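You operate a simulated robot arm through the tools that you are given. There is no shell and no other tool.

You are at the controls of a simulated robot arm. One attempt, no reset.

## Task
Lift the green mat aside and wipe the chalk dust off the gridded mat.
Fine: use the white cloth and put it back; then square the green mat on the lines and set the green weight on it.

Only the result counts: the job must be done as asked and must still hold three seconds after the hand-in. Knocking over, shifting, dropping, spilling or breaking anything else fails it. Flat cloth is picked up by pressing the open fingertips on it (5 to 10 N) and closing them slowly along it; thin cloth reads only 2 to 8 mm in the jaws.

## Robot
A 7-joint arm with a two-finger parallel gripper, fixed in place. Base frame: the origin is on the floor under the middle of its stand, x ahead of it, y to its left, z up; the work surface is at about z = 903. Units: mm, degrees, N and s.
It reaches about 1372 mm from its shoulder. Its first joint turns from -149.0 to 149.0 degrees. Payload 3.43 kg.
The TCP is the grasp point between the finger pads, 30 mm short of the fingertips. In the tool frame z runs along the fingers and y along their closing line. Largest opening 94 mm; finger width 28, thickness 10; the body of the gripper, 50 by 96 mm, starts 55 mm behind the TCP.
Orientation is that of the tool frame in the base frame, as a unit quaternion [w, x, y, z]. With the fingers straight down and closing along the base's y, the tool's x points along the base's -x, its y along +y and its z along -z.

## Interface
- The arm moves only by the tool jog_arm. Its argument "deltas" is a list of rows, each a list of 3 entries, a list of its own where there are three numbers: the shift along the base's x, y, z in units of 40 mm (1.0 is 40 mm), then the turn, a rotation vector about the base's x, y, z in units of 6 degrees (1.0 is 6 degrees), then the gripper command, from -1 (fully open) to 1 (shut), values between in proportion. In form: [[[tx, ty, tz], [ax, ay, az], gripper], ...]. A call has 1 to 20 rows; each row shifts and turns the commanded pose from where the row before left it. A call with a number of a shift or a turn outside -1 to 1 is refused whole. Each row takes 0.2 s and may step no farther than 50 mm and 8.6 degrees from the row before; otherwise, or with a gripper value out of range, the whole call is refused. A pose out of reach is approached as far as the arm can. The call stops where the force on the tool passes 90 N (or 10 N more than at its start, if that is more) or the arm is blocked; 0.2 s more then pass. The fingers move at their own pace (about 45 mm/s each) and stop on an object; they squeeze with about 21 N. The grip force told is the motor's: it shows also when the fingers shut on nothing. Time passes only in rows, and 0.2 s behind the last, so rows that do not move let the fingers close. It gives the time, the measured TCP pose, the force on the tool (base axes), the opening and the grip force at its end, in the units of the frame above (readings bear some noise), with the torque about the TCP (base axes, N m) and any sound that the robot's microphone picked up.
- Cameras (640 x 400 px; columns grow to the right, rows downward): "scene" is fixed at [48, -652.3, 1455.7]; the picture's right is [-0.81, -0.58, 0.00], its down [-0.55, 0.76, -0.34] and it looks along [0.20, -0.28, -0.94] (base axes); focal length 214 px, centre (320, 200). "wrist" rides on the gripper at [76, 14, -103] in the tool frame; the picture's right is [-0.18, 0.98, 0.00], its down [-0.75, -0.14, -0.64] and it looks along [-0.63, -0.12, 0.77] (tool axes); focal length 243 px, centre (320, 200).
- camera(camera): a new picture of that camera. The clock stands still meanwhile.
- pixel_to_xyz(camera, pixels): for up to 12 pixels [column, row] of the newest picture of that camera ("zoom" is the newest enlarged one), the place [x, y, z] in the base frame of the surface seen there, good to about 3 mm. The clock stands still meanwhile.
- inspect(camera, box): a new picture of the part [left, top, right, bottom] of that camera's present view, enlarged. The clock stands still meanwhile.
- close_job(): hands the job in; it is judged then, once.

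Leave the gripper open and the arm clear of the work at the hand-in unless told otherwise.

The tools are called as a command line: name --argument value ..., lists and objects as JSON in quotes. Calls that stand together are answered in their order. jog_arm: Moves the arm, as the interface text tells. Its arguments: {"type":"object","properties":{"deltas":{"type":"array"}},"required":["deltas"]} The other tools are called the same way: camera (camera) takes a picture; pixel_to_xyz (camera, pixels) gives the place of the surface under pixels of a picture; inspect (camera, box) takes an enlarged picture of a part of a camera's view; close_job () hands the job in.

At the start:

```text
time: 0.0
position: [747.6, -647.0, 1229.2]
tcp_rot: [0.0, 0.0, 1.0, -0.001]
contact_force: [-0.4, 0.8, 0.1]
torque: [-0.03, 0.0, -0.02]
width: 94.0
gripper_force: 0.1
```

scene: 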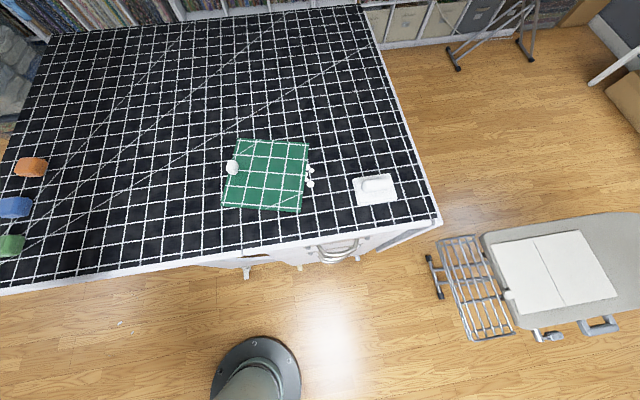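
wrist: 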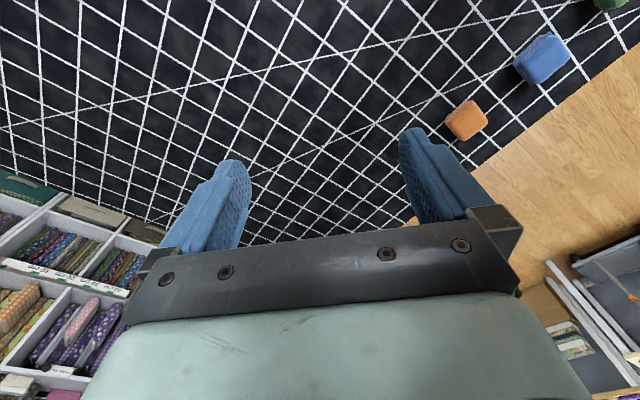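

I see the black gridded mat, a green mat around (265,175) with white spots around (232,167) and (310,178), a white item at (375,188), and three coloured weights at the left edge. I'll enlarge these areas first.

inspect --camera "scene" --box '[200, 120, 440, 270]'

inspect --camera "scene" --box '[0, 130, 160, 290]'

```text
2.67 times, centred on (320, 195) of scene
```

zoom: 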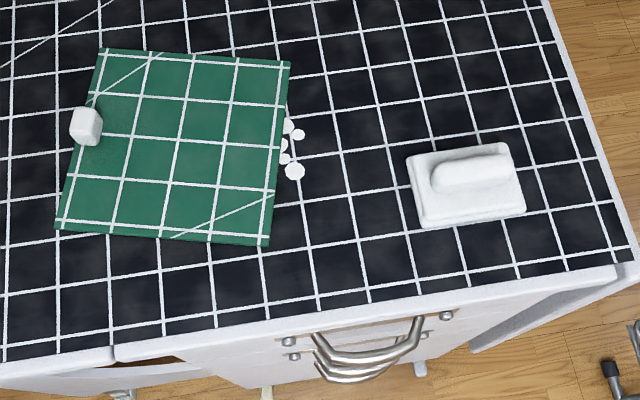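

```text
2.50 times, centred on (80, 210) of scene
```

zoom: 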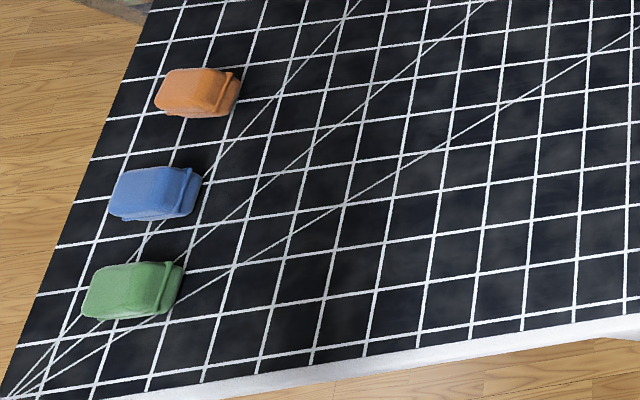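

The green mat sits turned on the grid with a white knob on its left edge. Chalk spots show at its right edge, and the white thing on the right looks like a cloth with a raised ridge. I'll measure points on all of these in the scene picture.

camera --camera "scene"

pixel_to_xyz --camera "scene" --pixels '[[238, 139], [308, 143], [300, 211], [222, 206], [232, 167], [310, 184], [309, 170], [375, 184], [355, 181], [391, 177], [395, 200], [360, 204]]'

pixel_to_xyz --camera "scene" --pixels '[[10, 243], [30, 241], [20, 250], [38, 249], [12, 207], [30, 167], [430, 180], [440, 220], [20, 290], [265, 175], [265, 240], [150, 240]]'

inspect --camera "scene" --box '[215, 130, 325, 220]'

```text
taken
```

scene: 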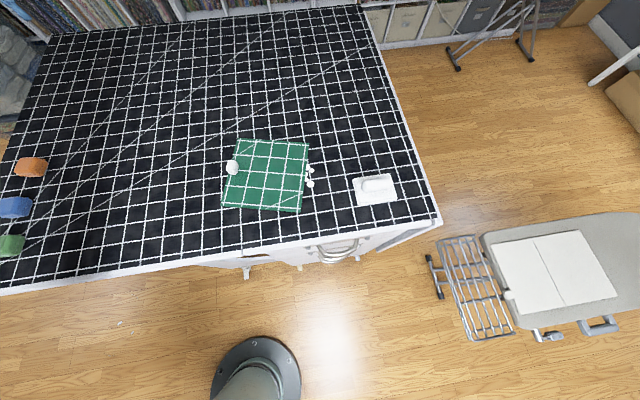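

```text
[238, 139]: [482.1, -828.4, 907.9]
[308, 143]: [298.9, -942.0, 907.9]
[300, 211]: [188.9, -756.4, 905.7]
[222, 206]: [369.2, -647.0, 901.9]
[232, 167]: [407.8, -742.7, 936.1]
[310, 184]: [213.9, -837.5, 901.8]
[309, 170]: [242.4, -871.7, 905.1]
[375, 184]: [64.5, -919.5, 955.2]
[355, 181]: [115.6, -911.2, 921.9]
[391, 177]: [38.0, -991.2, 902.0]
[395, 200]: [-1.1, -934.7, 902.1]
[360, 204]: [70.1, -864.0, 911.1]
```

```text
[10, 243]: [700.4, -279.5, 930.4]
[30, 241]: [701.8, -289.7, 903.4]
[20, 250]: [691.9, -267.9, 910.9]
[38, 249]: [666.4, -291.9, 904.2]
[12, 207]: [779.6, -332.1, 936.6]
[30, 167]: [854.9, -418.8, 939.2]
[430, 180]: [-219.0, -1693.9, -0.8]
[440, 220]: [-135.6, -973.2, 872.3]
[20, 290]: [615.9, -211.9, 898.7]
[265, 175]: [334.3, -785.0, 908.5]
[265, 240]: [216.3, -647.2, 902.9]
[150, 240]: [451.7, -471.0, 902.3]
```

```text
4.44 times, centred on (270, 175) of scene
```

zoom: 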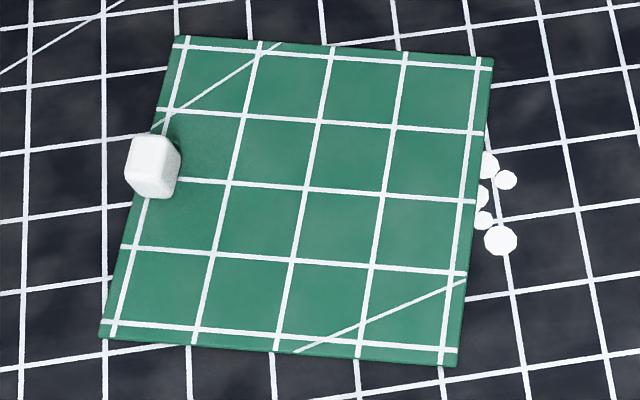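

The mat measures about 216 mm square with its edges at about 31°, the white tab is at the middle of its +x edge, and the cloth is near (60,-925). The table edge runs at about 45°. Next I'll swing the gripper, open, to high above the near side of the mat and turn it about -58° for a wrist view.

jog_arm --deltas '[[[-0.94, 0.104, -0.152], [0, 0, -0.75], -1], [[-0.94, 0.104, -0.152], [0, 0, -0.75], -1], [[-0.94, 0.104, -0.152], [0, 0, -0.75], -1], [[-0.94, 0.104, -0.152], [0, 0, -0.75], -1], [[-0.94, 0.104, -0.152], [0, 0, -0.75], -1], [[-0.94, 0.104, -0.152], [0, 0, -0.75], -1], [[-0.94, 0.104, -0.152], [0, 0, -0.75], -1], [[-0.94, 0.104, -0.152], [0, 0, -0.75], -1], [[-0.94, 0.104, -0.152], [0, 0, -0.75], -1], [[-0.94, 0.104, -0.152], [0, 0, -0.75], -1], [[-0.94, 0.104, -0.152], [0, 0, -0.75], -1], [[-0.94, 0.104, -0.152], [0, 0, -0.75], -1], [[-0.94, 0.104, -0.152], [0, 0, -0.75], -1], [[0, 0, 0], [0, 0, 0], -1]]'

```text
time: 1.1
position: [591.5, -636.7, 1201.1]
tcp_rot: [0.009, 0.158, 0.987, -0.008]
contact_force: [10.3, -1.0, -14.3]
torque: [-0.58, 0.32, -0.47]
width: 94.0
gripper_force: 0.1
out of reach, approached as far as the arm can: row 5
stopped in row 5: the force on the tool passed its limit at 92 N (the readings are from after the stop); the commanded pose is now the measured one
```

The move stopped in row 5 with a force spike and an out-of-reach note at (591,-637,1201). I'll look at both cameras to see whether something touched or it's a joint limit.

camera --camera "scene"

camera --camera "wrist"

```text
taken
```

scene: 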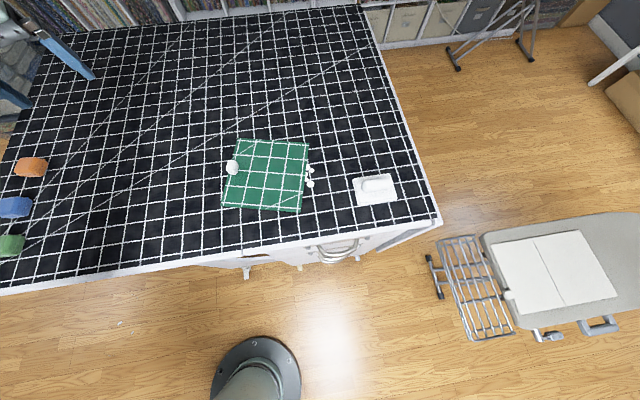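

```text
taken
```

wrist: 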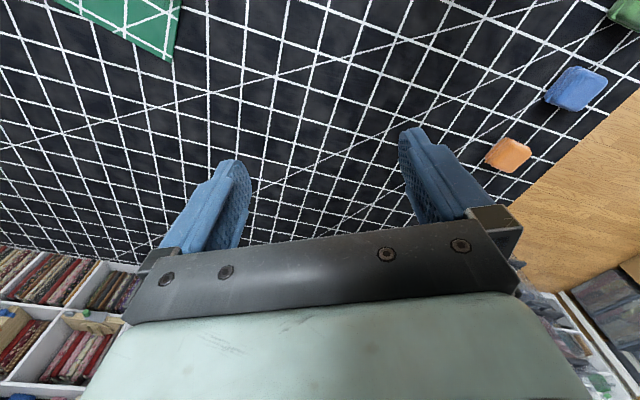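

Nothing is near the gripper, so this looks like an arm-posture limit rather than contact. I'll test with small moves, starting with no motion and then translation only.

jog_arm --deltas '[[[0, 0, 0], [0, 0, 0], -1], [[-0.3, 0, 0], [0, 0, 0], -1], [[-0.3, 0, 0], [0, 0, 0], -1], [[-0.3, 0, 0], [0, 0, 0], -1]]'

```text
time: 2.1
position: [556.2, -635.4, 1201.7]
tcp_rot: [0.011, 0.156, 0.988, -0.011]
contact_force: [40.6, 3.2, -60.7]
torque: [-3.53, 0.93, -2.3]
width: 93.8
gripper_force: 0.0
```

The force grew to (41,3,-61) N while moving -x, so something is pressing on the tool from that side. I'll back off +x and look around.

jog_arm --deltas '[[[0.5, 0, 0], [0, 0, 0], -1], [[0.5, 0, 0], [0, 0, 0], -1], [[0.5, 0, 0], [0, 0, 0], -1], [[0, 0, 0], [0, 0, 0], -1]]'

inspect --camera "scene" --box '[0, 0, 160, 130]'

camera --camera "wrist"

```text
time: 3.1
position: [615.9, -634.0, 1201.6]
tcp_rot: [0.008, 0.158, 0.987, -0.006]
contact_force: [-0.8, -4.8, -10.8]
torque: [0.09, -0.74, 0.32]
width: 94.1
gripper_force: 0.0
```

```text
3.08 times, centred on (80, 65) of scene
```

zoom: 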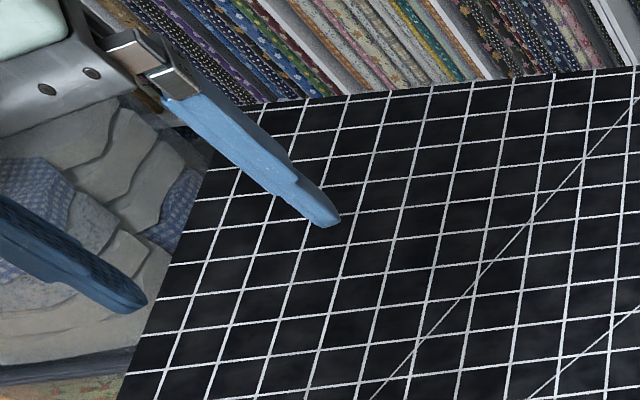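

```text
taken
```

wrist: 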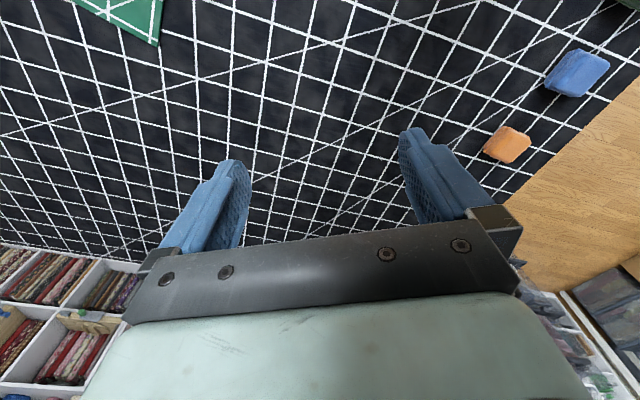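

Now there's about 11 N of residual force at rest. I'll hold still for a moment and then move straight down a little to see how the force behaves.

jog_arm --deltas '[[[0, 0, 0], [0, 0, 0], -1], [[0, 0, 0], [0, 0, 0], -1], [[0, 0, 0], [0, 0, 0], -1]]'

jog_arm --deltas '[[[0, 0, -0.5], [0, 0, 0], -1], [[0, 0, -0.5], [0, 0, 0], -1], [[0, 0, -0.5], [0, 0, 0], -1], [[0, 0, -0.5], [0, 0, 0], -1], [[0, 0, 0], [0, 0, 0], -1]]'

```text
time: 3.9
position: [615.4, -635.1, 1202.2]
tcp_rot: [0.008, 0.157, 0.988, -0.007]
contact_force: [0.7, 1.1, -2.7]
torque: [-0.21, 0.03, -0.15]
width: 94.1
gripper_force: 0.1
```

```text
time: 5.1
position: [615.8, -634.2, 1120.9]
tcp_rot: [0.008, 0.157, 0.988, -0.007]
contact_force: [0.0, -0.2, -0.3]
torque: [-0.01, 0.02, -0.05]
width: 93.9
gripper_force: 0.0
```

At rest the force is nil and moving down is free. I'll stay at this lower height, undo the ~1.2° tilt left from the stop, and go -x in slower steps, watching the force.

jog_arm --deltas '[[[0, 0, 0], [0.157, 0.13, 0], -1], [[-0.5, 0, 0], [0, 0, 0], -1], [[-0.5, 0, 0], [0, 0, 0], -1], [[-0.5, 0, 0], [0, 0, 0], -1], [[0, 0, 0], [0, 0, 0], -1]]'

```text
time: 6.3
position: [554.7, -634.2, 1122.4]
tcp_rot: [0.001, 0.157, 0.988, -0.001]
contact_force: [-0.1, 0.3, -0.4]
torque: [0.0, 0.01, -0.01]
width: 93.8
gripper_force: 0.1
```

No force at this height, so something overhead is likely what got touched. I'll stay at z≈1120 and continue toward the near side of the mat, turning slowly.

jog_arm --deltas '[[[-0.6, 0.08, 0], [0, 0, -0.5], -1], [[-0.6, 0.08, 0], [0, 0, -0.5], -1], [[-0.6, 0.08, 0], [0, 0, -0.5], -1], [[-0.6, 0.08, 0], [0, 0, -0.5], -1], [[0, 0, 0], [0, 0, 0], -1]]'

camera --camera "scene"

```text
time: 7.5
position: [458.3, -623.1, 1120.8]
tcp_rot: [0.002, 0.259, 0.966, 0.0]
contact_force: [0.0, 0.3, 0.1]
torque: [0.02, 0.0, -0.02]
width: 93.8
gripper_force: 0.1
```

```text
taken
```

scene: 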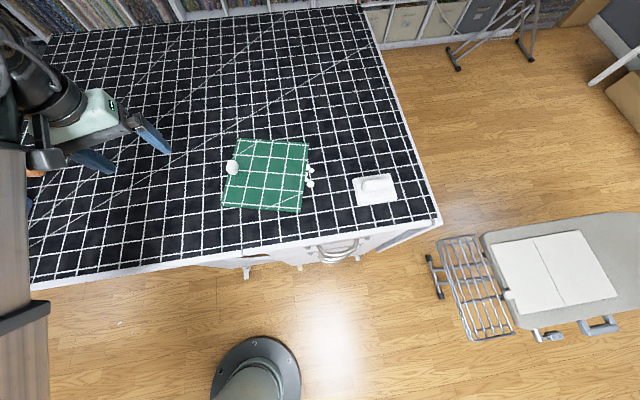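

Free motion so far. I'll continue in the same way to about (259,-593) with a yaw of -58°.

jog_arm --deltas '[[[-0.62, 0.094, 0], [0, 0, -0.594], -1], [[-0.62, 0.094, 0], [0, 0, -0.594], -1], [[-0.62, 0.094, 0], [0, 0, -0.594], -1], [[-0.62, 0.094, 0], [0, 0, -0.594], -1], [[-0.62, 0.094, 0], [0, 0, -0.594], -1], [[-0.62, 0.094, 0], [0, 0, -0.594], -1], [[-0.62, 0.094, 0], [0, 0, -0.594], -1], [[-0.62, 0.094, 0], [0, 0, -0.594], -1], [[0, 0, 0], [0, 0, 0], -1]]'

camera --camera "wrist"

camera --camera "scene"

```text
time: 8.3
position: [388.9, -614.6, 1122.7]
tcp_rot: [0.006, 0.339, 0.941, -0.005]
contact_force: [9.7, -5.8, -17.9]
torque: [-0.43, 0.29, -0.34]
width: 94.1
gripper_force: 0.2
stopped in row 4: the force on the tool passed its limit at 98 N (the readings are from after the stop); the commanded pose is now the measured one
```

```text
taken
```

wrist: 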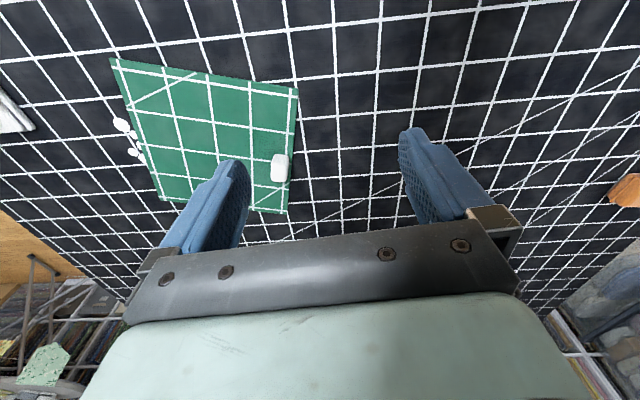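

```text
taken
```

scene: 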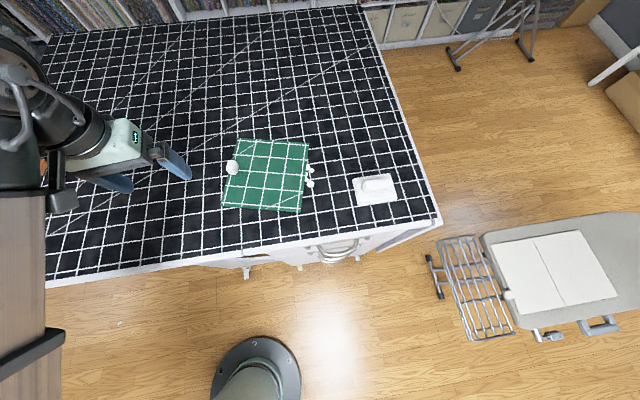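

It stopped again, this time at radius ≈730 mm, with the long link of the arm visible at the left of the scene picture (0-60, 150-400). I suspect the arm is folding into a joint limit or into itself, so I'll measure points on the arm to learn its posture.

pixel_to_xyz --camera "scene" --pixels '[[20, 380], [20, 300], [20, 220], [50, 380], [35, 250], [20, 150], [20, 100], [60, 120], [85, 130], [110, 145], [250, 380], [20, 60]]'

inspect --camera "scene" --box '[0, 20, 200, 220]'

```text
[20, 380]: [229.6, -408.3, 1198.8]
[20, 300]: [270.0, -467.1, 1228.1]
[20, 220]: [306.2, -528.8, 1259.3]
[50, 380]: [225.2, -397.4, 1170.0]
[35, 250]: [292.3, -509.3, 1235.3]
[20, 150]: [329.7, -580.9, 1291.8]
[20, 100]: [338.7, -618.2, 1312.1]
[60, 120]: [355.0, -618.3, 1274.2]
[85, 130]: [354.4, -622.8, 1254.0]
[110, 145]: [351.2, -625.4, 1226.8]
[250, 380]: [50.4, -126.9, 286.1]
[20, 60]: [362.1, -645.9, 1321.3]
```

```text
2.00 times, centred on (100, 120) of scene
```

zoom: 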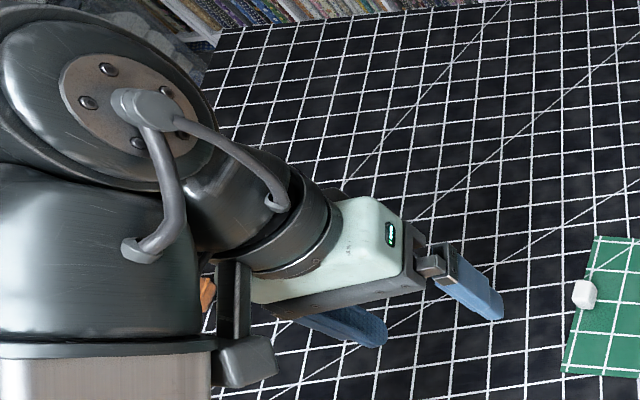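

Now it's clear. The forearm rises toward the wrist, and the black wrist-camera bracket on the hand (zoom (245,330)) is pressing on the forearm, because this yaw puts the camera on the robot's side. I'll back outward, level the tool and turn the other way (positive yaw) so the camera clears the forearm.

jog_arm --deltas '[[[0.5, -1.0, 0], [0.129, 0.075, 0], -1], [[0.5, -1.0, 0], [0, 0, 0], -1], [[0.5, -1.0, 0], [0, 0, 0.5], -1], [[0.5, -1.0, 0], [0, 0, 1], -1], [[0, 0, 0], [0, 0, 1], -1], [[0, 0, 0], [0, 0, 1], -1], [[0, 0, 0], [0, 0, 1], -1], [[0, 0, 0], [0, 0, 1], -1], [[0, 0, 0], [0, 0, 1], -1], [[0, 0, 0], [0, 0, 1], -1], [[0, 0, 0], [0, 0, 1], -1], [[0, 0, 0], [0, 0, 1], -1], [[0, 0, 0], [0, 0, 1], -1], [[0, 0, 0], [0, 0, 1], -1], [[0, 0, 0], [0, 0, 1], -1], [[0, 0, 0], [0, 0, 0], -1]]'

camera --camera "wrist"

camera --camera "scene"

```text
time: 11.7
position: [469.7, -772.9, 1121.6]
tcp_rot: [-0.001, -0.305, 0.952, -0.001]
contact_force: [-0.1, 0.7, 0.1]
torque: [0.02, -0.02, 0.01]
width: 93.8
gripper_force: 0.1
```

```text
taken
```

wrist: 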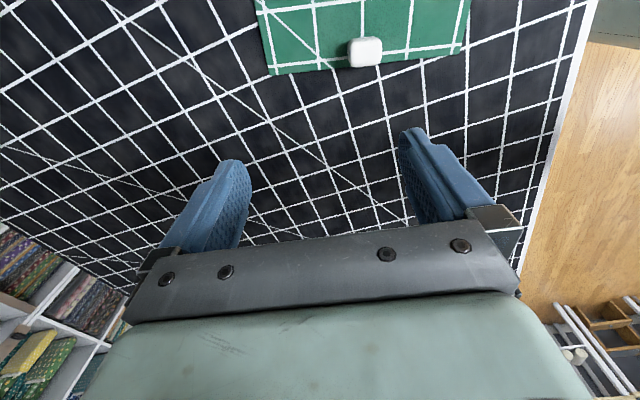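

```text
taken
```

scene: 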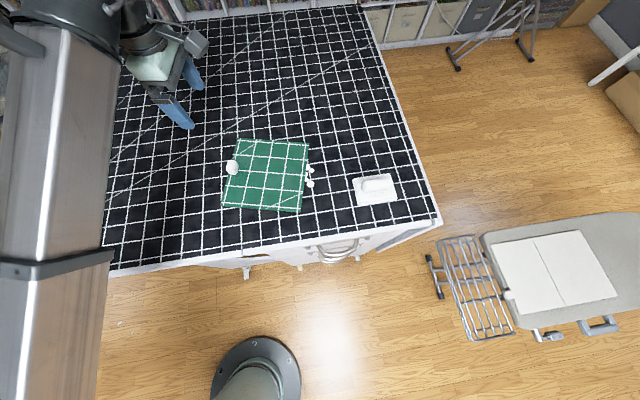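

Yaw is now about 35° with no force, so this side is free. I'll take an enlarged look at the mat and tab in the wrist view and in the scene.

inspect --camera "wrist" --box '[240, 0, 480, 110]'

inspect --camera "scene" --box '[340, 165, 410, 215]'

```text
2.67 times, centred on (360, 55) of wrist
```

zoom: 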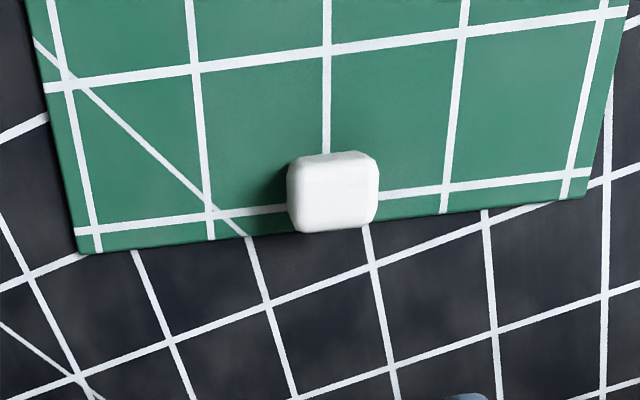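

```text
8.00 times, centred on (375, 190) of scene
```

zoom: 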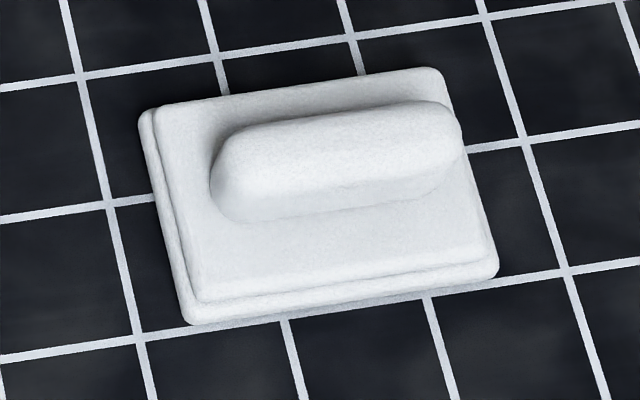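

The cloth is a folded pad with a raised ridge to grip, and the mat has a white block tab at the middle of its edge. Next I'll measure the grid directions precisely from intersections in zoomed scene views.

inspect --camera "scene" --box '[200, 130, 328, 210]'

pixel_to_xyz --camera "wrist" --pixels '[[349, 61], [379, 59], [381, 70], [379, 83], [353, 86], [365, 50], [272, 94], [459, 73], [365, 75]]'

```text
5.00 times, centred on (264, 170) of scene
```

zoom: 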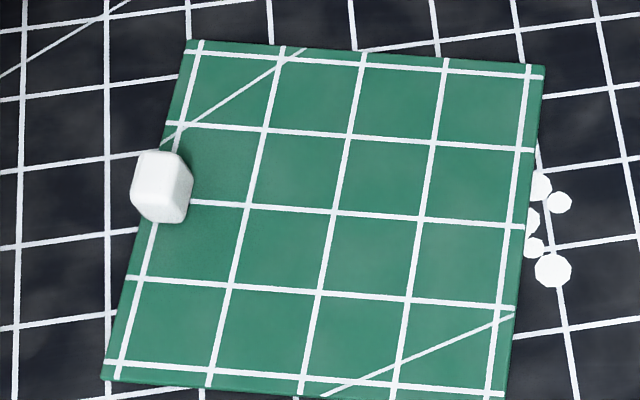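

```text
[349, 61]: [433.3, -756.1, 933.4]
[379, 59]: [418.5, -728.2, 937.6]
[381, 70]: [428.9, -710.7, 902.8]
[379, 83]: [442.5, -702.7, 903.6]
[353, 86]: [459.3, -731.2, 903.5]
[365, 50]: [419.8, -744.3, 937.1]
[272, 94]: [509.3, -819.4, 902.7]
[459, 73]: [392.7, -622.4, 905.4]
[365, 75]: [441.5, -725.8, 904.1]
```

That enlargement pads its box, so I'll query through "zoom" instead. I'll read the mat corners and nearby grid crossings from the current zoom.

pixel_to_xyz --camera "zoom" --pixels '[[190, 42], [542, 68], [104, 376], [201, 50], [526, 72], [121, 364], [490, 394], [107, 88], [20, 172], [107, 234], [17, 327], [567, 328]]'

pixel_to_xyz --camera "zoom" --pixels '[[134, 160], [180, 155], [193, 183], [180, 222], [140, 212], [162, 152], [540, 185], [560, 202], [553, 270], [533, 247], [265, 130], [350, 135]]'

inspect --camera "wrist" --box '[320, 0, 416, 60]'

```text
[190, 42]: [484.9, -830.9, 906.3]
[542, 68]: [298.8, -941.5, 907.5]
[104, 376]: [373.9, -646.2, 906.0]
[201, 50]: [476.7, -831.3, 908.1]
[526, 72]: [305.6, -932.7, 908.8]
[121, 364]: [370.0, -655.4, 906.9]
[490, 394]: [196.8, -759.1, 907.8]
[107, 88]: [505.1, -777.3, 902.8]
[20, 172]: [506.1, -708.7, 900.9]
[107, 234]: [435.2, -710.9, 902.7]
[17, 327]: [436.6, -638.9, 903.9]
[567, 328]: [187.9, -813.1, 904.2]
```

```text
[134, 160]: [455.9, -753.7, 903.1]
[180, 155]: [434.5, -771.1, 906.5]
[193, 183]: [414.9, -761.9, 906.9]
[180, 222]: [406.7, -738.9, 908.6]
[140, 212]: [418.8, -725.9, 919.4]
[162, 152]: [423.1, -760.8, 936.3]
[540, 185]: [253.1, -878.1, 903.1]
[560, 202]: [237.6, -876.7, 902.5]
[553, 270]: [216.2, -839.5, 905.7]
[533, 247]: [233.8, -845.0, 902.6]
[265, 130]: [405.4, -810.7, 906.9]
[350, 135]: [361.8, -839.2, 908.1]
```

```text
6.67 times, centred on (368, 30) of wrist
```

zoom: 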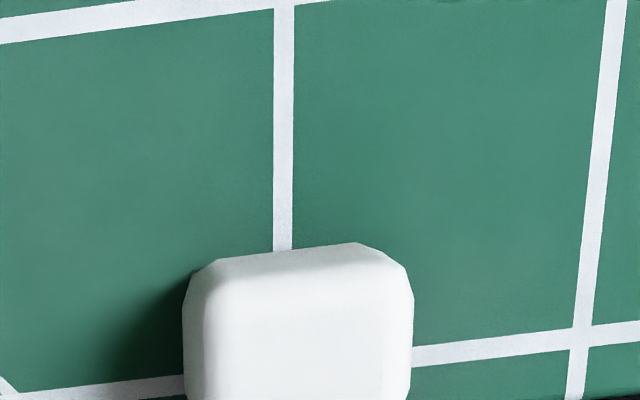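

The black grid runs at 45° with a 50 mm pitch, and crossings are at s=(x+y)/√2≈6.8+50k and t=(y-x)/√2≈41.1+50m. The green mat has matching 50 mm lines. Its centre is ≈(337,-795) and its yaw ≈31.2°, so it needs about +13.8°. Next I'll measure the tab's corners in the current wrist zoom.

pixel_to_xyz --camera "zoom" --pixels '[[225, 275], [350, 255], [395, 280], [215, 340], [390, 340], [300, 300], [300, 380], [200, 300], [405, 300], [285, 240], [580, 335], [300, 340]]'

```text
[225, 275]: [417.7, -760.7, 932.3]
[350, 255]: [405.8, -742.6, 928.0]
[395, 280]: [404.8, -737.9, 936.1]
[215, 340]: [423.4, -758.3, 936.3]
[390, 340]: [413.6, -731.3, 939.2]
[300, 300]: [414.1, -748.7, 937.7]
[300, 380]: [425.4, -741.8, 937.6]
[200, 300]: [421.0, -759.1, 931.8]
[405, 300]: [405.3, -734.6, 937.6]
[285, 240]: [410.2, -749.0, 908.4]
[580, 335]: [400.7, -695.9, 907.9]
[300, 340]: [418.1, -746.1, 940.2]
```

The tab is about 32 mm wide along the edge, its top is at z≈938, and its centre is near (420,-744). I'll go above it with the fingers closing along the mat edge (yaw 31.2°), stopping at z≈1000 to check alignment.

jog_arm --deltas '[[[-0.31, 0.18, -0.6], [0, 0, -0.36], -1], [[-0.31, 0.18, -0.6], [0, 0, -0.36], -1], [[-0.31, 0.18, -0.6], [0, 0, 0], -1], [[-0.31, 0.18, -0.6], [0, 0, 0], -1], [[0, 0, -0.6], [0, 0, 0], -1], [[0, 0, 0], [0, 0, 0], -1]]'

camera --camera "wrist"

camera --camera "scene"

```text
time: 13.1
position: [418.4, -743.2, 1001.5]
tcp_rot: [-0.001, -0.268, 0.963, -0.002]
contact_force: [-0.2, -0.9, 0.5]
torque: [-0.01, 0.0, -0.04]
width: 94.0
gripper_force: 0.2
```

```text
taken
```

wrist: 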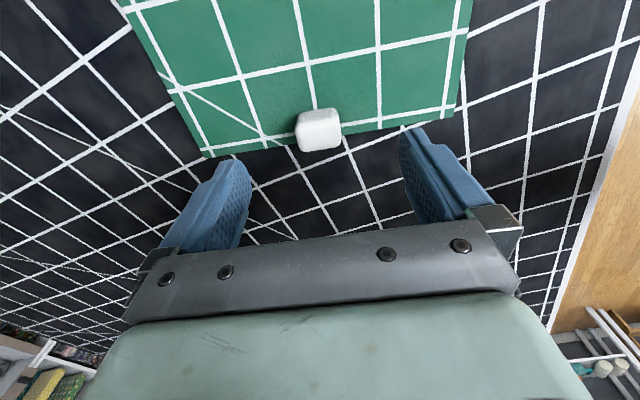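

```text
taken
```

scene: 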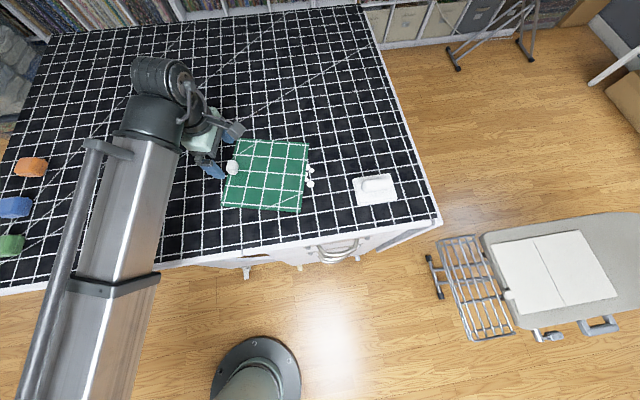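

The tool is at (418,-743,1001) with yaw 31°. The tab appears at (318,130) between the fingers. I'll zoom on it and measure its edges again.

inspect --camera "wrist" --box '[270, 90, 366, 150]'

```text
6.67 times, centred on (318, 120) of wrist
```

zoom: 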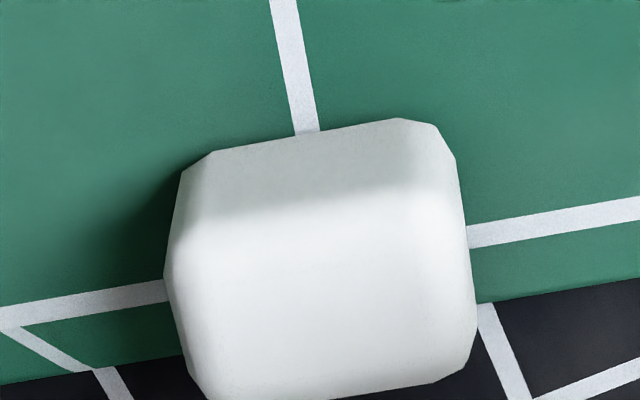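

pixel_to_xyz --camera "zoom" --pixels '[[190, 240], [455, 200], [180, 280], [465, 240], [200, 360], [465, 350], [320, 385], [320, 220], [320, 300], [300, 140], [400, 125], [210, 160]]'

```text
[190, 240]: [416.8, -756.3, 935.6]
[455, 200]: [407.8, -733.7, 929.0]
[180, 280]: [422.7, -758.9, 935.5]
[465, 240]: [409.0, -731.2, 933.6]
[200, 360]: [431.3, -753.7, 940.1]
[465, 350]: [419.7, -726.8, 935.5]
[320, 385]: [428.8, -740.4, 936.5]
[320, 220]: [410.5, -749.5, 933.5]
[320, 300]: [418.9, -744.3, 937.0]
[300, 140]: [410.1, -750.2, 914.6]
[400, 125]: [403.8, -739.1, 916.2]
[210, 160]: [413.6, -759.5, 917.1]
```

The tab centre is ≈(419,-744), so I'm already aligned. I'll lower about 57 mm so the fingertips end ≈6 mm above the mat, without closing yet.

jog_arm --deltas '[[[0.02, -0.01, -0.5], [0, 0, 0], -1], [[0, 0, -0.5], [0, 0, 0], -1], [[0, 0, -0.3], [0, 0, 0], -1], [[0, 0, -0.12], [0, 0, 0], -1], [[0, 0, 0], [0, 0, 0], -1]]'

camera --camera "wrist"

```text
time: 14.3
position: [419.0, -744.0, 944.9]
tcp_rot: [-0.001, -0.27, 0.963, 0.0]
contact_force: [-0.1, 0.0, 0.1]
torque: [0.0, -0.02, -0.03]
width: 93.9
gripper_force: 0.1
```

```text
taken
```

wrist: 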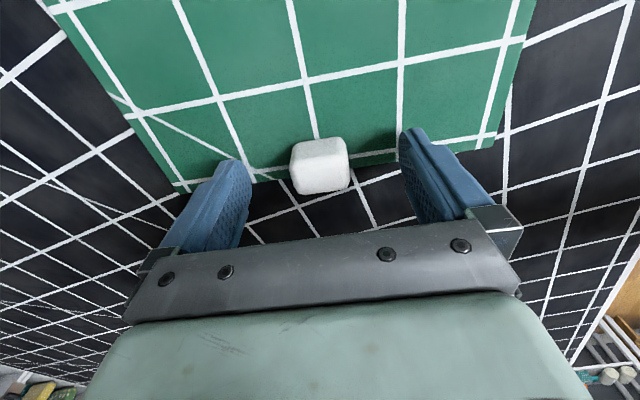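

The tab sits between the fingers. I'll close on it while holding still.

jog_arm --deltas '[[[0, 0, 0], [0, 0, 0], 0.0], [[0, 0, 0], [0, 0, 0], 0.3], [[0, 0, 0], [0, 0, 0], 0.5], [[0, 0, 0], [0, 0, 0], 1], [[0, 0, 0], [0, 0, 0], 1], [[0, 0, 0], [0, 0, 0], 1], [[0, 0, 0], [0, 0, 0], 1]]'

```text
time: 15.9
position: [418.6, -743.2, 945.4]
tcp_rot: [-0.001, -0.268, 0.963, -0.001]
contact_force: [0.0, 0.7, -0.5]
torque: [0.01, 0.04, -0.1]
width: 33.8
gripper_force: 21.3
```

The grip is on: width 33.8 mm at 21 N. I'll lift slowly by 40 mm and read the load.

jog_arm --deltas '[[[0, 0, 0.15], [0, 0, 0], 1], [[0, 0, 0.15], [0, 0, 0], 1], [[0, 0, 0.2], [0, 0, 0], 1], [[0, 0, 0.25], [0, 0, 0], 1], [[0, 0, 0.25], [0, 0, 0], 1], [[0, 0, 0], [0, 0, 0], 1], [[0, 0, 0], [0, 0, 0], 1]]'

camera --camera "wrist"

camera --camera "scene"

```text
time: 17.5
position: [420.7, -742.6, 985.8]
tcp_rot: [-0.001, -0.269, 0.963, -0.001]
contact_force: [0.8, 0.4, -1.2]
torque: [0.05, -0.09, 0.01]
width: 33.5
gripper_force: 21.2
```

```text
taken
```

wrist: 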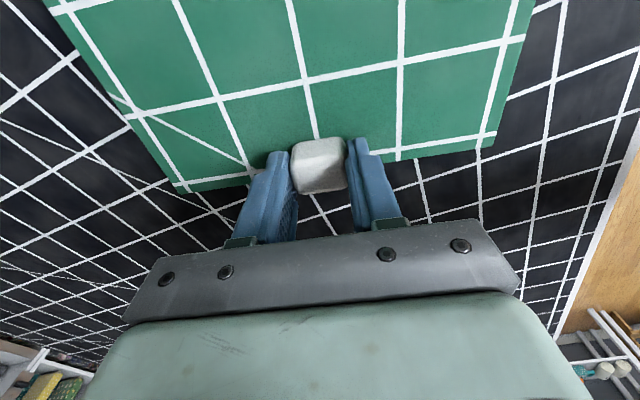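

```text
taken
```

scene: 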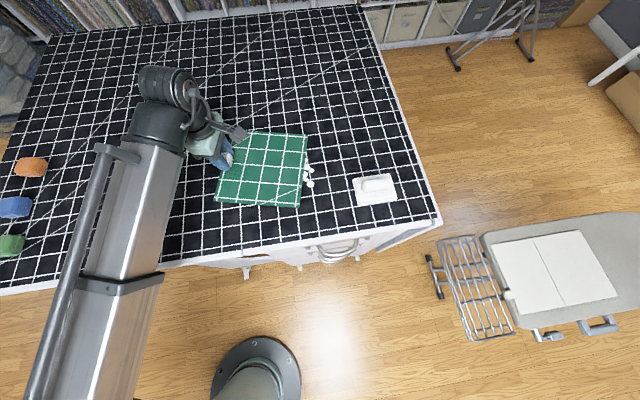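

The mat is light (~1.2 N) and lifted. I'll check whether it's level by reading heights at its corners.

pixel_to_xyz --camera "scene" --pixels '[[300, 140], [295, 200], [225, 198], [265, 165], [250, 140], [275, 195]]'

```text
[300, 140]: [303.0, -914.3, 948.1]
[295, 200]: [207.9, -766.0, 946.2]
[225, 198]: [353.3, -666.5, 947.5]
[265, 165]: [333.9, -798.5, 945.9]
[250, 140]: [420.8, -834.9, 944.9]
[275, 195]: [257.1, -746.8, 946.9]
```

The mat hangs level at z≈947. I'll carry it 300 mm along the grid toward +x+y, which is empty table well short of the weights, and stop above the surface.

jog_arm --deltas '[[[0.3, 0.3, 0], [0, 0, 0], 1], [[0.5, 0.5, 0], [0, 0, 0], 1], [[0.6, 0.6, 0], [0, 0, 0], 1], [[0.6, 0.6, 0], [0, 0, 0], 1], [[0.6, 0.6, 0], [0, 0, 0], 1], [[0.6, 0.6, 0], [0, 0, 0], 1], [[0.6, 0.6, 0], [0, 0, 0], 1], [[0.6, 0.6, 0], [0, 0, 0], 1], [[0.5, 0.5, 0], [0, 0, 0], 1], [[0.3, 0.3, 0], [0, 0, 0], 1], [[0.1, 0.1, 0], [0, 0, 0], 1], [[0, 0, 0], [0, 0, 0], 1]]'

camera --camera "scene"

```text
time: 20.1
position: [630.9, -531.9, 984.1]
tcp_rot: [-0.001, -0.268, 0.963, 0.0]
contact_force: [0.1, -0.8, -1.4]
torque: [0.07, -0.1, 0.01]
width: 33.6
gripper_force: 21.2
```

```text
taken
```

scene: 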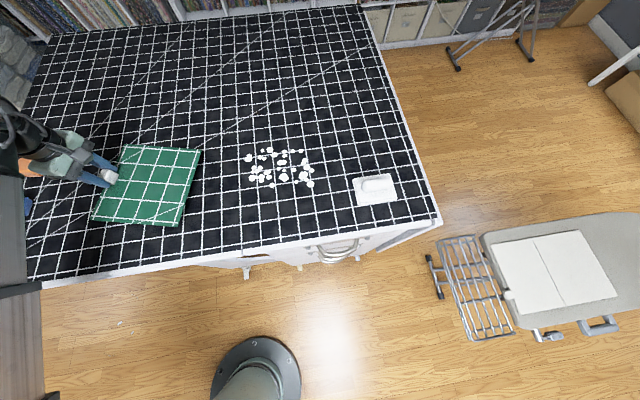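

The chalk spots are uncovered at (245–313, 148–188). The area below the mat is clear, so I'll lower it 38 mm to the surface, gently.

jog_arm --deltas '[[[0, 0, -0.3], [0, 0, 0], 1], [[0, 0, -0.3], [0, 0, 0], 1], [[0, 0, -0.2], [0, 0, 0], 1], [[0, 0, -0.1], [0, 0, 0], 1], [[0, 0, -0.06], [0, 0, 0], 1], [[0, 0, 0], [0, 0, 0], 1]]'

```text
time: 21.5
position: [631.8, -533.5, 946.8]
tcp_rot: [-0.001, -0.269, 0.963, -0.002]
contact_force: [0.1, -0.8, -1.3]
torque: [0.08, -0.09, 0.0]
width: 33.7
gripper_force: 21.7
```

Still carrying 1.3 N, so it's just above the table. I'll lower another ~1.5 mm, read the force, and then open.

jog_arm --deltas '[[[0, 0, -0.03], [0, 0, 0], 1], [[0, 0, -0.02], [0, 0, 0], 1], [[0, 0, 0], [0, 0, 0], 1]]'

```text
time: 22.3
position: [632.1, -532.6, 945.3]
tcp_rot: [-0.001, -0.269, 0.963, -0.001]
contact_force: [1.1, -1.8, 10.3]
torque: [-0.1, 0.28, 0.02]
width: 33.8
gripper_force: 21.3
```

The reading is +10 N upward, so the mat is on the table. I'll open the fingers and rise straight up.

jog_arm --deltas '[[[0, 0, 0], [0, 0, 0], 0.2], [[0, 0, 0], [0, 0, 0], -0.2], [[0, 0, 0], [0, 0, 0], -1], [[0, 0, 0], [0, 0, 0], -1], [[0, 0, 0], [0, 0, 0], -1], [[0, 0, 0.5], [0, 0, 0], -1], [[0, 0, 0.8], [0, 0, 0], -1], [[0, 0, 1], [0, 0, 0], -1], [[0, 0, 1], [0, 0, 0], -1], [[0, 0, 0], [0, 0, 0], -1]]'

camera --camera "scene"

```text
time: 24.5
position: [633.8, -530.1, 1078.2]
tcp_rot: [-0.001, -0.268, 0.963, 0.001]
contact_force: [-0.5, -0.7, -0.9]
torque: [0.02, -0.01, 0.02]
width: 94.1
gripper_force: 0.1
```

```text
taken
```

scene: 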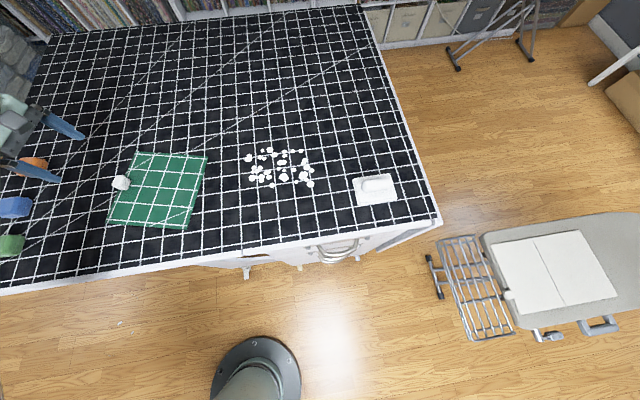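

The mat lies aside and the gripper is clear. I'll now measure the chalk spots and the cloth in zooms.

inspect --camera "scene" --box '[232, 138, 328, 198]'

pixel_to_xyz --camera "scene" --pixels '[[249, 159], [268, 149], [300, 151], [313, 175], [310, 184], [272, 186], [252, 178], [262, 160], [288, 180]]'

inspect --camera "scene" --box '[335, 160, 415, 210]'

```text
6.67 times, centred on (280, 168) of scene
```

zoom: 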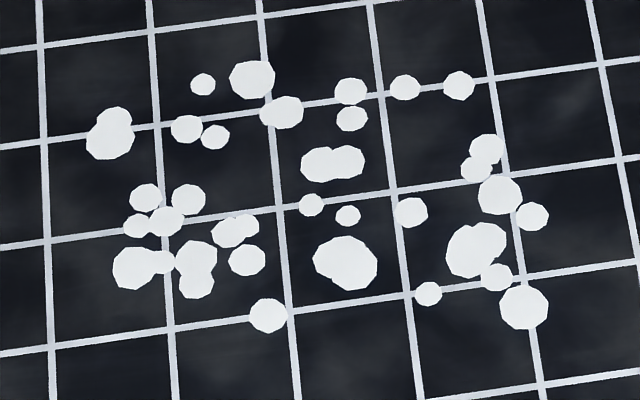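

```text
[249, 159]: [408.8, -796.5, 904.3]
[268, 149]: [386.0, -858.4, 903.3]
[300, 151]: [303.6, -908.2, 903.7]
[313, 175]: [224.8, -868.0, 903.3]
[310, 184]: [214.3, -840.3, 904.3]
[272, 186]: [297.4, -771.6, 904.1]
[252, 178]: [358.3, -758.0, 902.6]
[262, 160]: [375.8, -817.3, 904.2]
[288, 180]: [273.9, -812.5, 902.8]
```

```text
8.00 times, centred on (375, 185) of scene
```

zoom: 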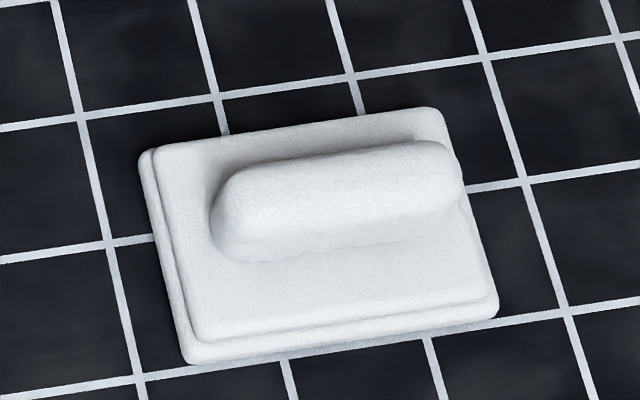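

The chalk covers about s −465…−264 and t −890…−736. I'll measure the cloth's base corners and ridge from this zoom.

pixel_to_xyz --camera "zoom" --pixels '[[155, 155], [438, 112], [490, 305], [195, 355], [225, 185], [450, 155], [455, 195], [340, 160], [340, 185], [340, 210], [230, 230], [340, 300]]'

pixel_to_xyz --camera "zoom" --pixels '[[142, 155], [188, 363], [498, 312], [420, 107], [80, 115], [565, 310], [140, 378], [487, 57], [108, 243], [525, 180], [350, 78], [427, 337]]'

```text
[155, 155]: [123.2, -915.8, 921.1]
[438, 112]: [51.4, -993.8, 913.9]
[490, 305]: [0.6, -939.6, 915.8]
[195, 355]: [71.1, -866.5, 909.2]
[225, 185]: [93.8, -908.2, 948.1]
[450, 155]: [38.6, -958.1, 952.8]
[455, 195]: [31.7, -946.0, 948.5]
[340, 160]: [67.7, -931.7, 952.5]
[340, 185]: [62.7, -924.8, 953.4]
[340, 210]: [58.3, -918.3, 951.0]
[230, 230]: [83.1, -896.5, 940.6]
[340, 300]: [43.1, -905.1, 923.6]
```

```text
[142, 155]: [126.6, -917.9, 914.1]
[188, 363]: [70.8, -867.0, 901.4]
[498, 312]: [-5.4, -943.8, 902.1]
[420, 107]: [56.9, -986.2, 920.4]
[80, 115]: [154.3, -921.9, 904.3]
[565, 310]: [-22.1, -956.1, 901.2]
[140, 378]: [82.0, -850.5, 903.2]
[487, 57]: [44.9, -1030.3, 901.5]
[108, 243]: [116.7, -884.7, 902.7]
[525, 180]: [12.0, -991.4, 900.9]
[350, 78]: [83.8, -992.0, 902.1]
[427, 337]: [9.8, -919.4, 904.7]
```

The cloth base spans s −671…−561 and t −739…−663, with centre ≈(60.5,−931), and it's aligned with the grid. The ridge runs along s and its top is at z≈953. I'll travel at z≈1078 to above the cloth, turning to yaw 45°.

jog_arm --deltas '[[[-0.5, -0.35, 0], [0, 0, 0.129], -1], [[-0.796, -0.557, 0], [0, 0, 0.129], -1], [[-0.796, -0.557, 0], [0, 0, 0.129], -1], [[-0.796, -0.557, 0], [0, 0, 0.129], -1], [[-0.796, -0.557, 0], [0, 0, 0.129], -1], [[-0.796, -0.557, 0], [0, 0, 0.129], -1], [[-0.796, -0.557, 0], [0, 0, 0.129], -1], [[-0.796, -0.557, 0], [0, 0, 0.129], -1], [[-0.796, -0.557, 0], [0, 0, 0.129], -1], [[-0.796, -0.557, 0], [0, 0, 0.129], -1], [[0, 0, 0], [0, 0, 0], -1]]'

```text
time: 26.9
position: [327.5, -747.5, 1075.9]
tcp_rot: [-0.001, -0.334, 0.943, 0.0]
contact_force: [-0.5, 0.5, -0.2]
torque: [0.01, 0.03, 0.01]
width: 94.4
gripper_force: 0.1
```

Free motion, no force. I'll continue to above the cloth.

jog_arm --deltas '[[[-0.7, -0.48, 0], [0, 0, 0.125], -1], [[-0.834, -0.573, 0], [0, 0, 0.125], -1], [[-0.834, -0.573, 0], [0, 0, 0.125], -1], [[-0.834, -0.573, 0], [0, 0, 0.125], -1], [[-0.834, -0.573, 0], [0, 0, 0.125], -1], [[-0.834, -0.573, 0], [0, 0, 0.125], -1], [[-0.834, -0.573, 0], [0, 0, 0.125], -1], [[-0.7, -0.48, 0], [0, 0, 0.125], -1], [[-0.271, -0.191, 0], [0, 0, 0], -1], [[0, 0, 0], [0, 0, 0], -1]]'

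camera --camera "wrist"

camera --camera "scene"

```text
time: 29.1
position: [57.2, -928.4, 1076.6]
tcp_rot: [-0.001, -0.382, 0.924, -0.001]
contact_force: [0.6, 0.2, -0.1]
torque: [-0.03, -0.02, -0.01]
width: 93.6
gripper_force: 0.0
```

```text
taken
```

wrist: 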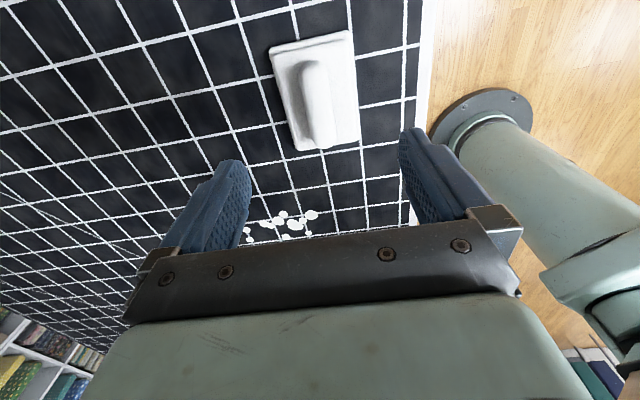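

```text
taken
```

scene: 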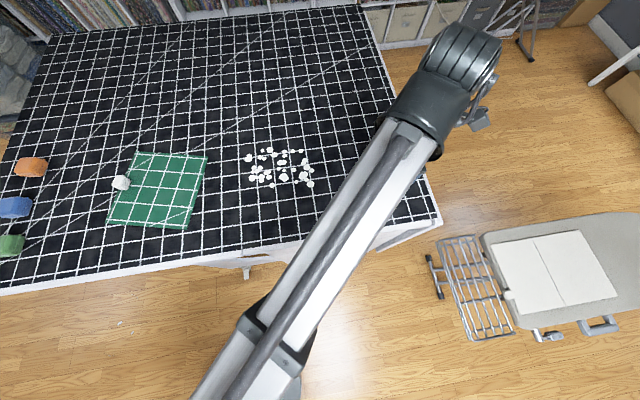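

Yaw is 44.9° and the cloth is in view at (315,90) in the wrist picture. I'll zoom in and measure its ridge.

inspect --camera "wrist" --box '[235, 30, 395, 155]'

```text
3.20 times, centred on (315, 92) of wrist
```

zoom: 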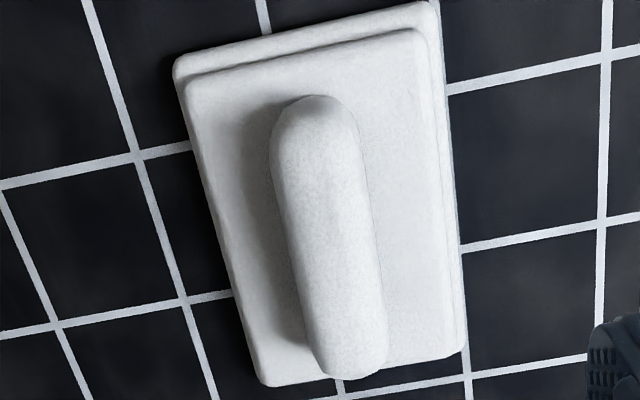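

pixel_to_xyz --camera "zoom" --pixels '[[285, 140], [350, 140], [317, 140], [300, 250], [375, 250], [338, 250], [320, 340], [380, 340], [350, 340], [315, 105], [350, 370], [338, 200]]'

pixel_to_xyz --camera "zoom" --pixels '[[178, 65], [430, 5], [463, 350], [265, 383], [190, 100], [440, 60]]'

```text
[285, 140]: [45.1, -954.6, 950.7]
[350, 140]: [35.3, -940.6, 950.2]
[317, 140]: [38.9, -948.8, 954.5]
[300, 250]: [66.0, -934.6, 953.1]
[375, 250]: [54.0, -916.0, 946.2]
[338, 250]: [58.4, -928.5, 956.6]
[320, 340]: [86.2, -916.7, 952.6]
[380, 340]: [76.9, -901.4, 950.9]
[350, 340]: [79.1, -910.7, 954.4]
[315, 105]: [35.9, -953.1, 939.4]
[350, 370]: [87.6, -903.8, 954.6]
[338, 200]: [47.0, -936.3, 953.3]
```

```text
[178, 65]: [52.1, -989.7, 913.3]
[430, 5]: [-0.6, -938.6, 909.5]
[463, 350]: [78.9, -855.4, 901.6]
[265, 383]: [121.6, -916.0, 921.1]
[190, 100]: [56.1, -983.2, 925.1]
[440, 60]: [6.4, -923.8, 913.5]
```

The ridge centre line is at t≈−699 and the ridge centre is ≈(60.5,−928). I'll shift +3 mm in x and descend to TCP z≈958, so the tips are ≈6 mm above the pad base (z 922).

jog_arm --deltas '[[[0.08, 0, -0.6], [0, 0, 0], -1], [[0, 0, -0.6], [0, 0, 0], -1], [[0, 0, -0.6], [0, 0, 0], -1], [[0, 0, -0.6], [0, 0, 0], -1], [[0, 0, -0.4], [0, 0, 0], -1], [[0, 0, -0.16], [0, 0, 0], -1], [[0, 0, 0], [0, 0, 0], -1]]'

camera --camera "wrist"

```text
time: 30.7
position: [61.2, -930.5, 959.4]
tcp_rot: [-0.001, -0.382, 0.924, 0.0]
contact_force: [0.2, -0.4, -0.5]
torque: [-0.03, 0.0, -0.04]
width: 93.9
gripper_force: 0.0
```

```text
taken
```

wrist: 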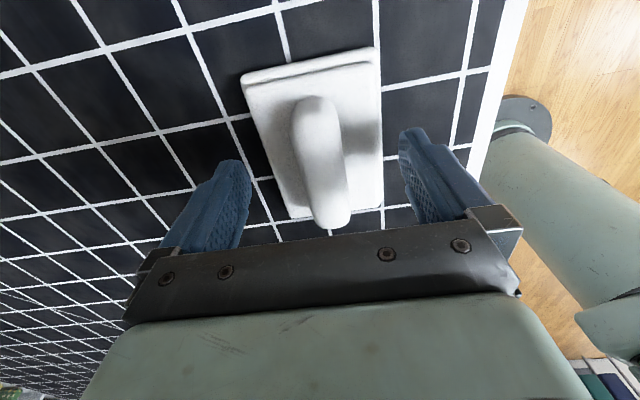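

The ridge lies between the fingers. I'll close slowly on it.

jog_arm --deltas '[[[0, 0, 0], [0, 0, 0], -0.3], [[0, 0, 0], [0, 0, 0], 0.1], [[0, 0, 0], [0, 0, 0], 0.3], [[0, 0, 0], [0, 0, 0], 0.45], [[0, 0, 0], [0, 0, 0], 0.6], [[0, 0, 0], [0, 0, 0], 1], [[0, 0, 0], [0, 0, 0], 1], [[0, 0, 0], [0, 0, 0], 1], [[0, 0, 0], [0, 0, 0], 1]]'

```text
time: 32.7
position: [62.4, -930.6, 960.3]
tcp_rot: [-0.002, -0.382, 0.924, -0.001]
contact_force: [0.1, -0.5, 9.7]
torque: [0.0, -0.03, 0.01]
width: 25.0
gripper_force: 20.8
```

Gripped at 25 mm with 21 N. I'll lift 45 mm slowly and check the load.

jog_arm --deltas '[[[0, 0, 0.1], [0, 0, 0], 1], [[0, 0, 0.15], [0, 0, 0], 1], [[0, 0, 0.2], [0, 0, 0], 1], [[0, 0, 0.3], [0, 0, 0], 1], [[0, 0, 0.35], [0, 0, 0], 1], [[0, 0, 0], [0, 0, 0], 1], [[0, 0, 0], [0, 0, 0], 1]]'

camera --camera "wrist"

```text
time: 34.3
position: [63.3, -930.5, 1003.5]
tcp_rot: [-0.001, -0.381, 0.924, -0.001]
contact_force: [0.1, -0.5, -1.0]
torque: [-0.01, 0.04, 0.0]
width: 25.0
gripper_force: 21.3
```

```text
taken
```

wrist: 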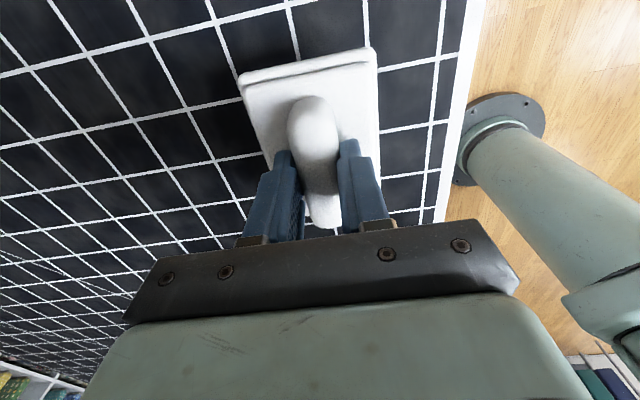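

The cloth is lifted (~1 N) and hangs straight. Its underside is ≈57 mm below the TCP. I'll carry it to the start of the first wiping stroke at s≈−505, t≈−868, i.e. (257,−971).

jog_arm --deltas '[[[0.5, -0.1, 0], [0, 0, 0], 1], [[0.806, -0.168, 0], [0, 0, 0], 1], [[0.806, -0.168, 0], [0, 0, 0], 1], [[0.806, -0.168, 0], [0, 0, 0], 1], [[0.806, -0.168, 0], [0, 0, 0], 1], [[0.806, -0.168, 0], [0, 0, 0], 1], [[0.306, -0.068, 0], [0, 0, 0], 1], [[0, 0, -0.5], [0, 0, 0], 1], [[0, 0, -0.4], [0, 0, 0], 1], [[0, 0, 0], [0, 0, 0], 1]]'

```text
time: 36.5
position: [256.2, -971.4, 965.1]
tcp_rot: [-0.001, -0.383, 0.924, -0.001]
contact_force: [-0.4, 0.1, -0.9]
torque: [0.03, 0.0, 0.02]
width: 24.9
gripper_force: 21.1
```

Now at (256,−971,965), with the cloth about 6 mm above the mat. I'll lower in small steps to feel the contact.

jog_arm --deltas '[[[0, 0, -0.08], [0, 0, 0], 1], [[0, 0, -0.05], [0, 0, 0], 1], [[0, 0, -0.03], [0, 0, 0], 1], [[0, 0, 0], [0, 0, 0], 1]]'

```text
time: 37.5
position: [254.0, -970.4, 961.0]
tcp_rot: [-0.001, -0.382, 0.924, 0.0]
contact_force: [-0.3, -0.4, 0.4]
torque: [0.02, 0.01, -0.01]
width: 24.9
gripper_force: 21.5
```

The force went from −0.9 to +0.4 N, so it's just touching. I'll lower 1 mm more and read again.

jog_arm --deltas '[[[0, 0, -0.02], [0, 0, 0], 1], [[0, 0, 0], [0, 0, 0], 1], [[0, 0, 0], [0, 0, 0], 1]]'

```text
time: 38.3
position: [255.1, -970.8, 960.3]
tcp_rot: [-0.001, -0.382, 0.924, -0.002]
contact_force: [1.4, -0.5, 12.1]
torque: [0.23, -0.01, -0.01]
width: 25.3
gripper_force: 21.1
```

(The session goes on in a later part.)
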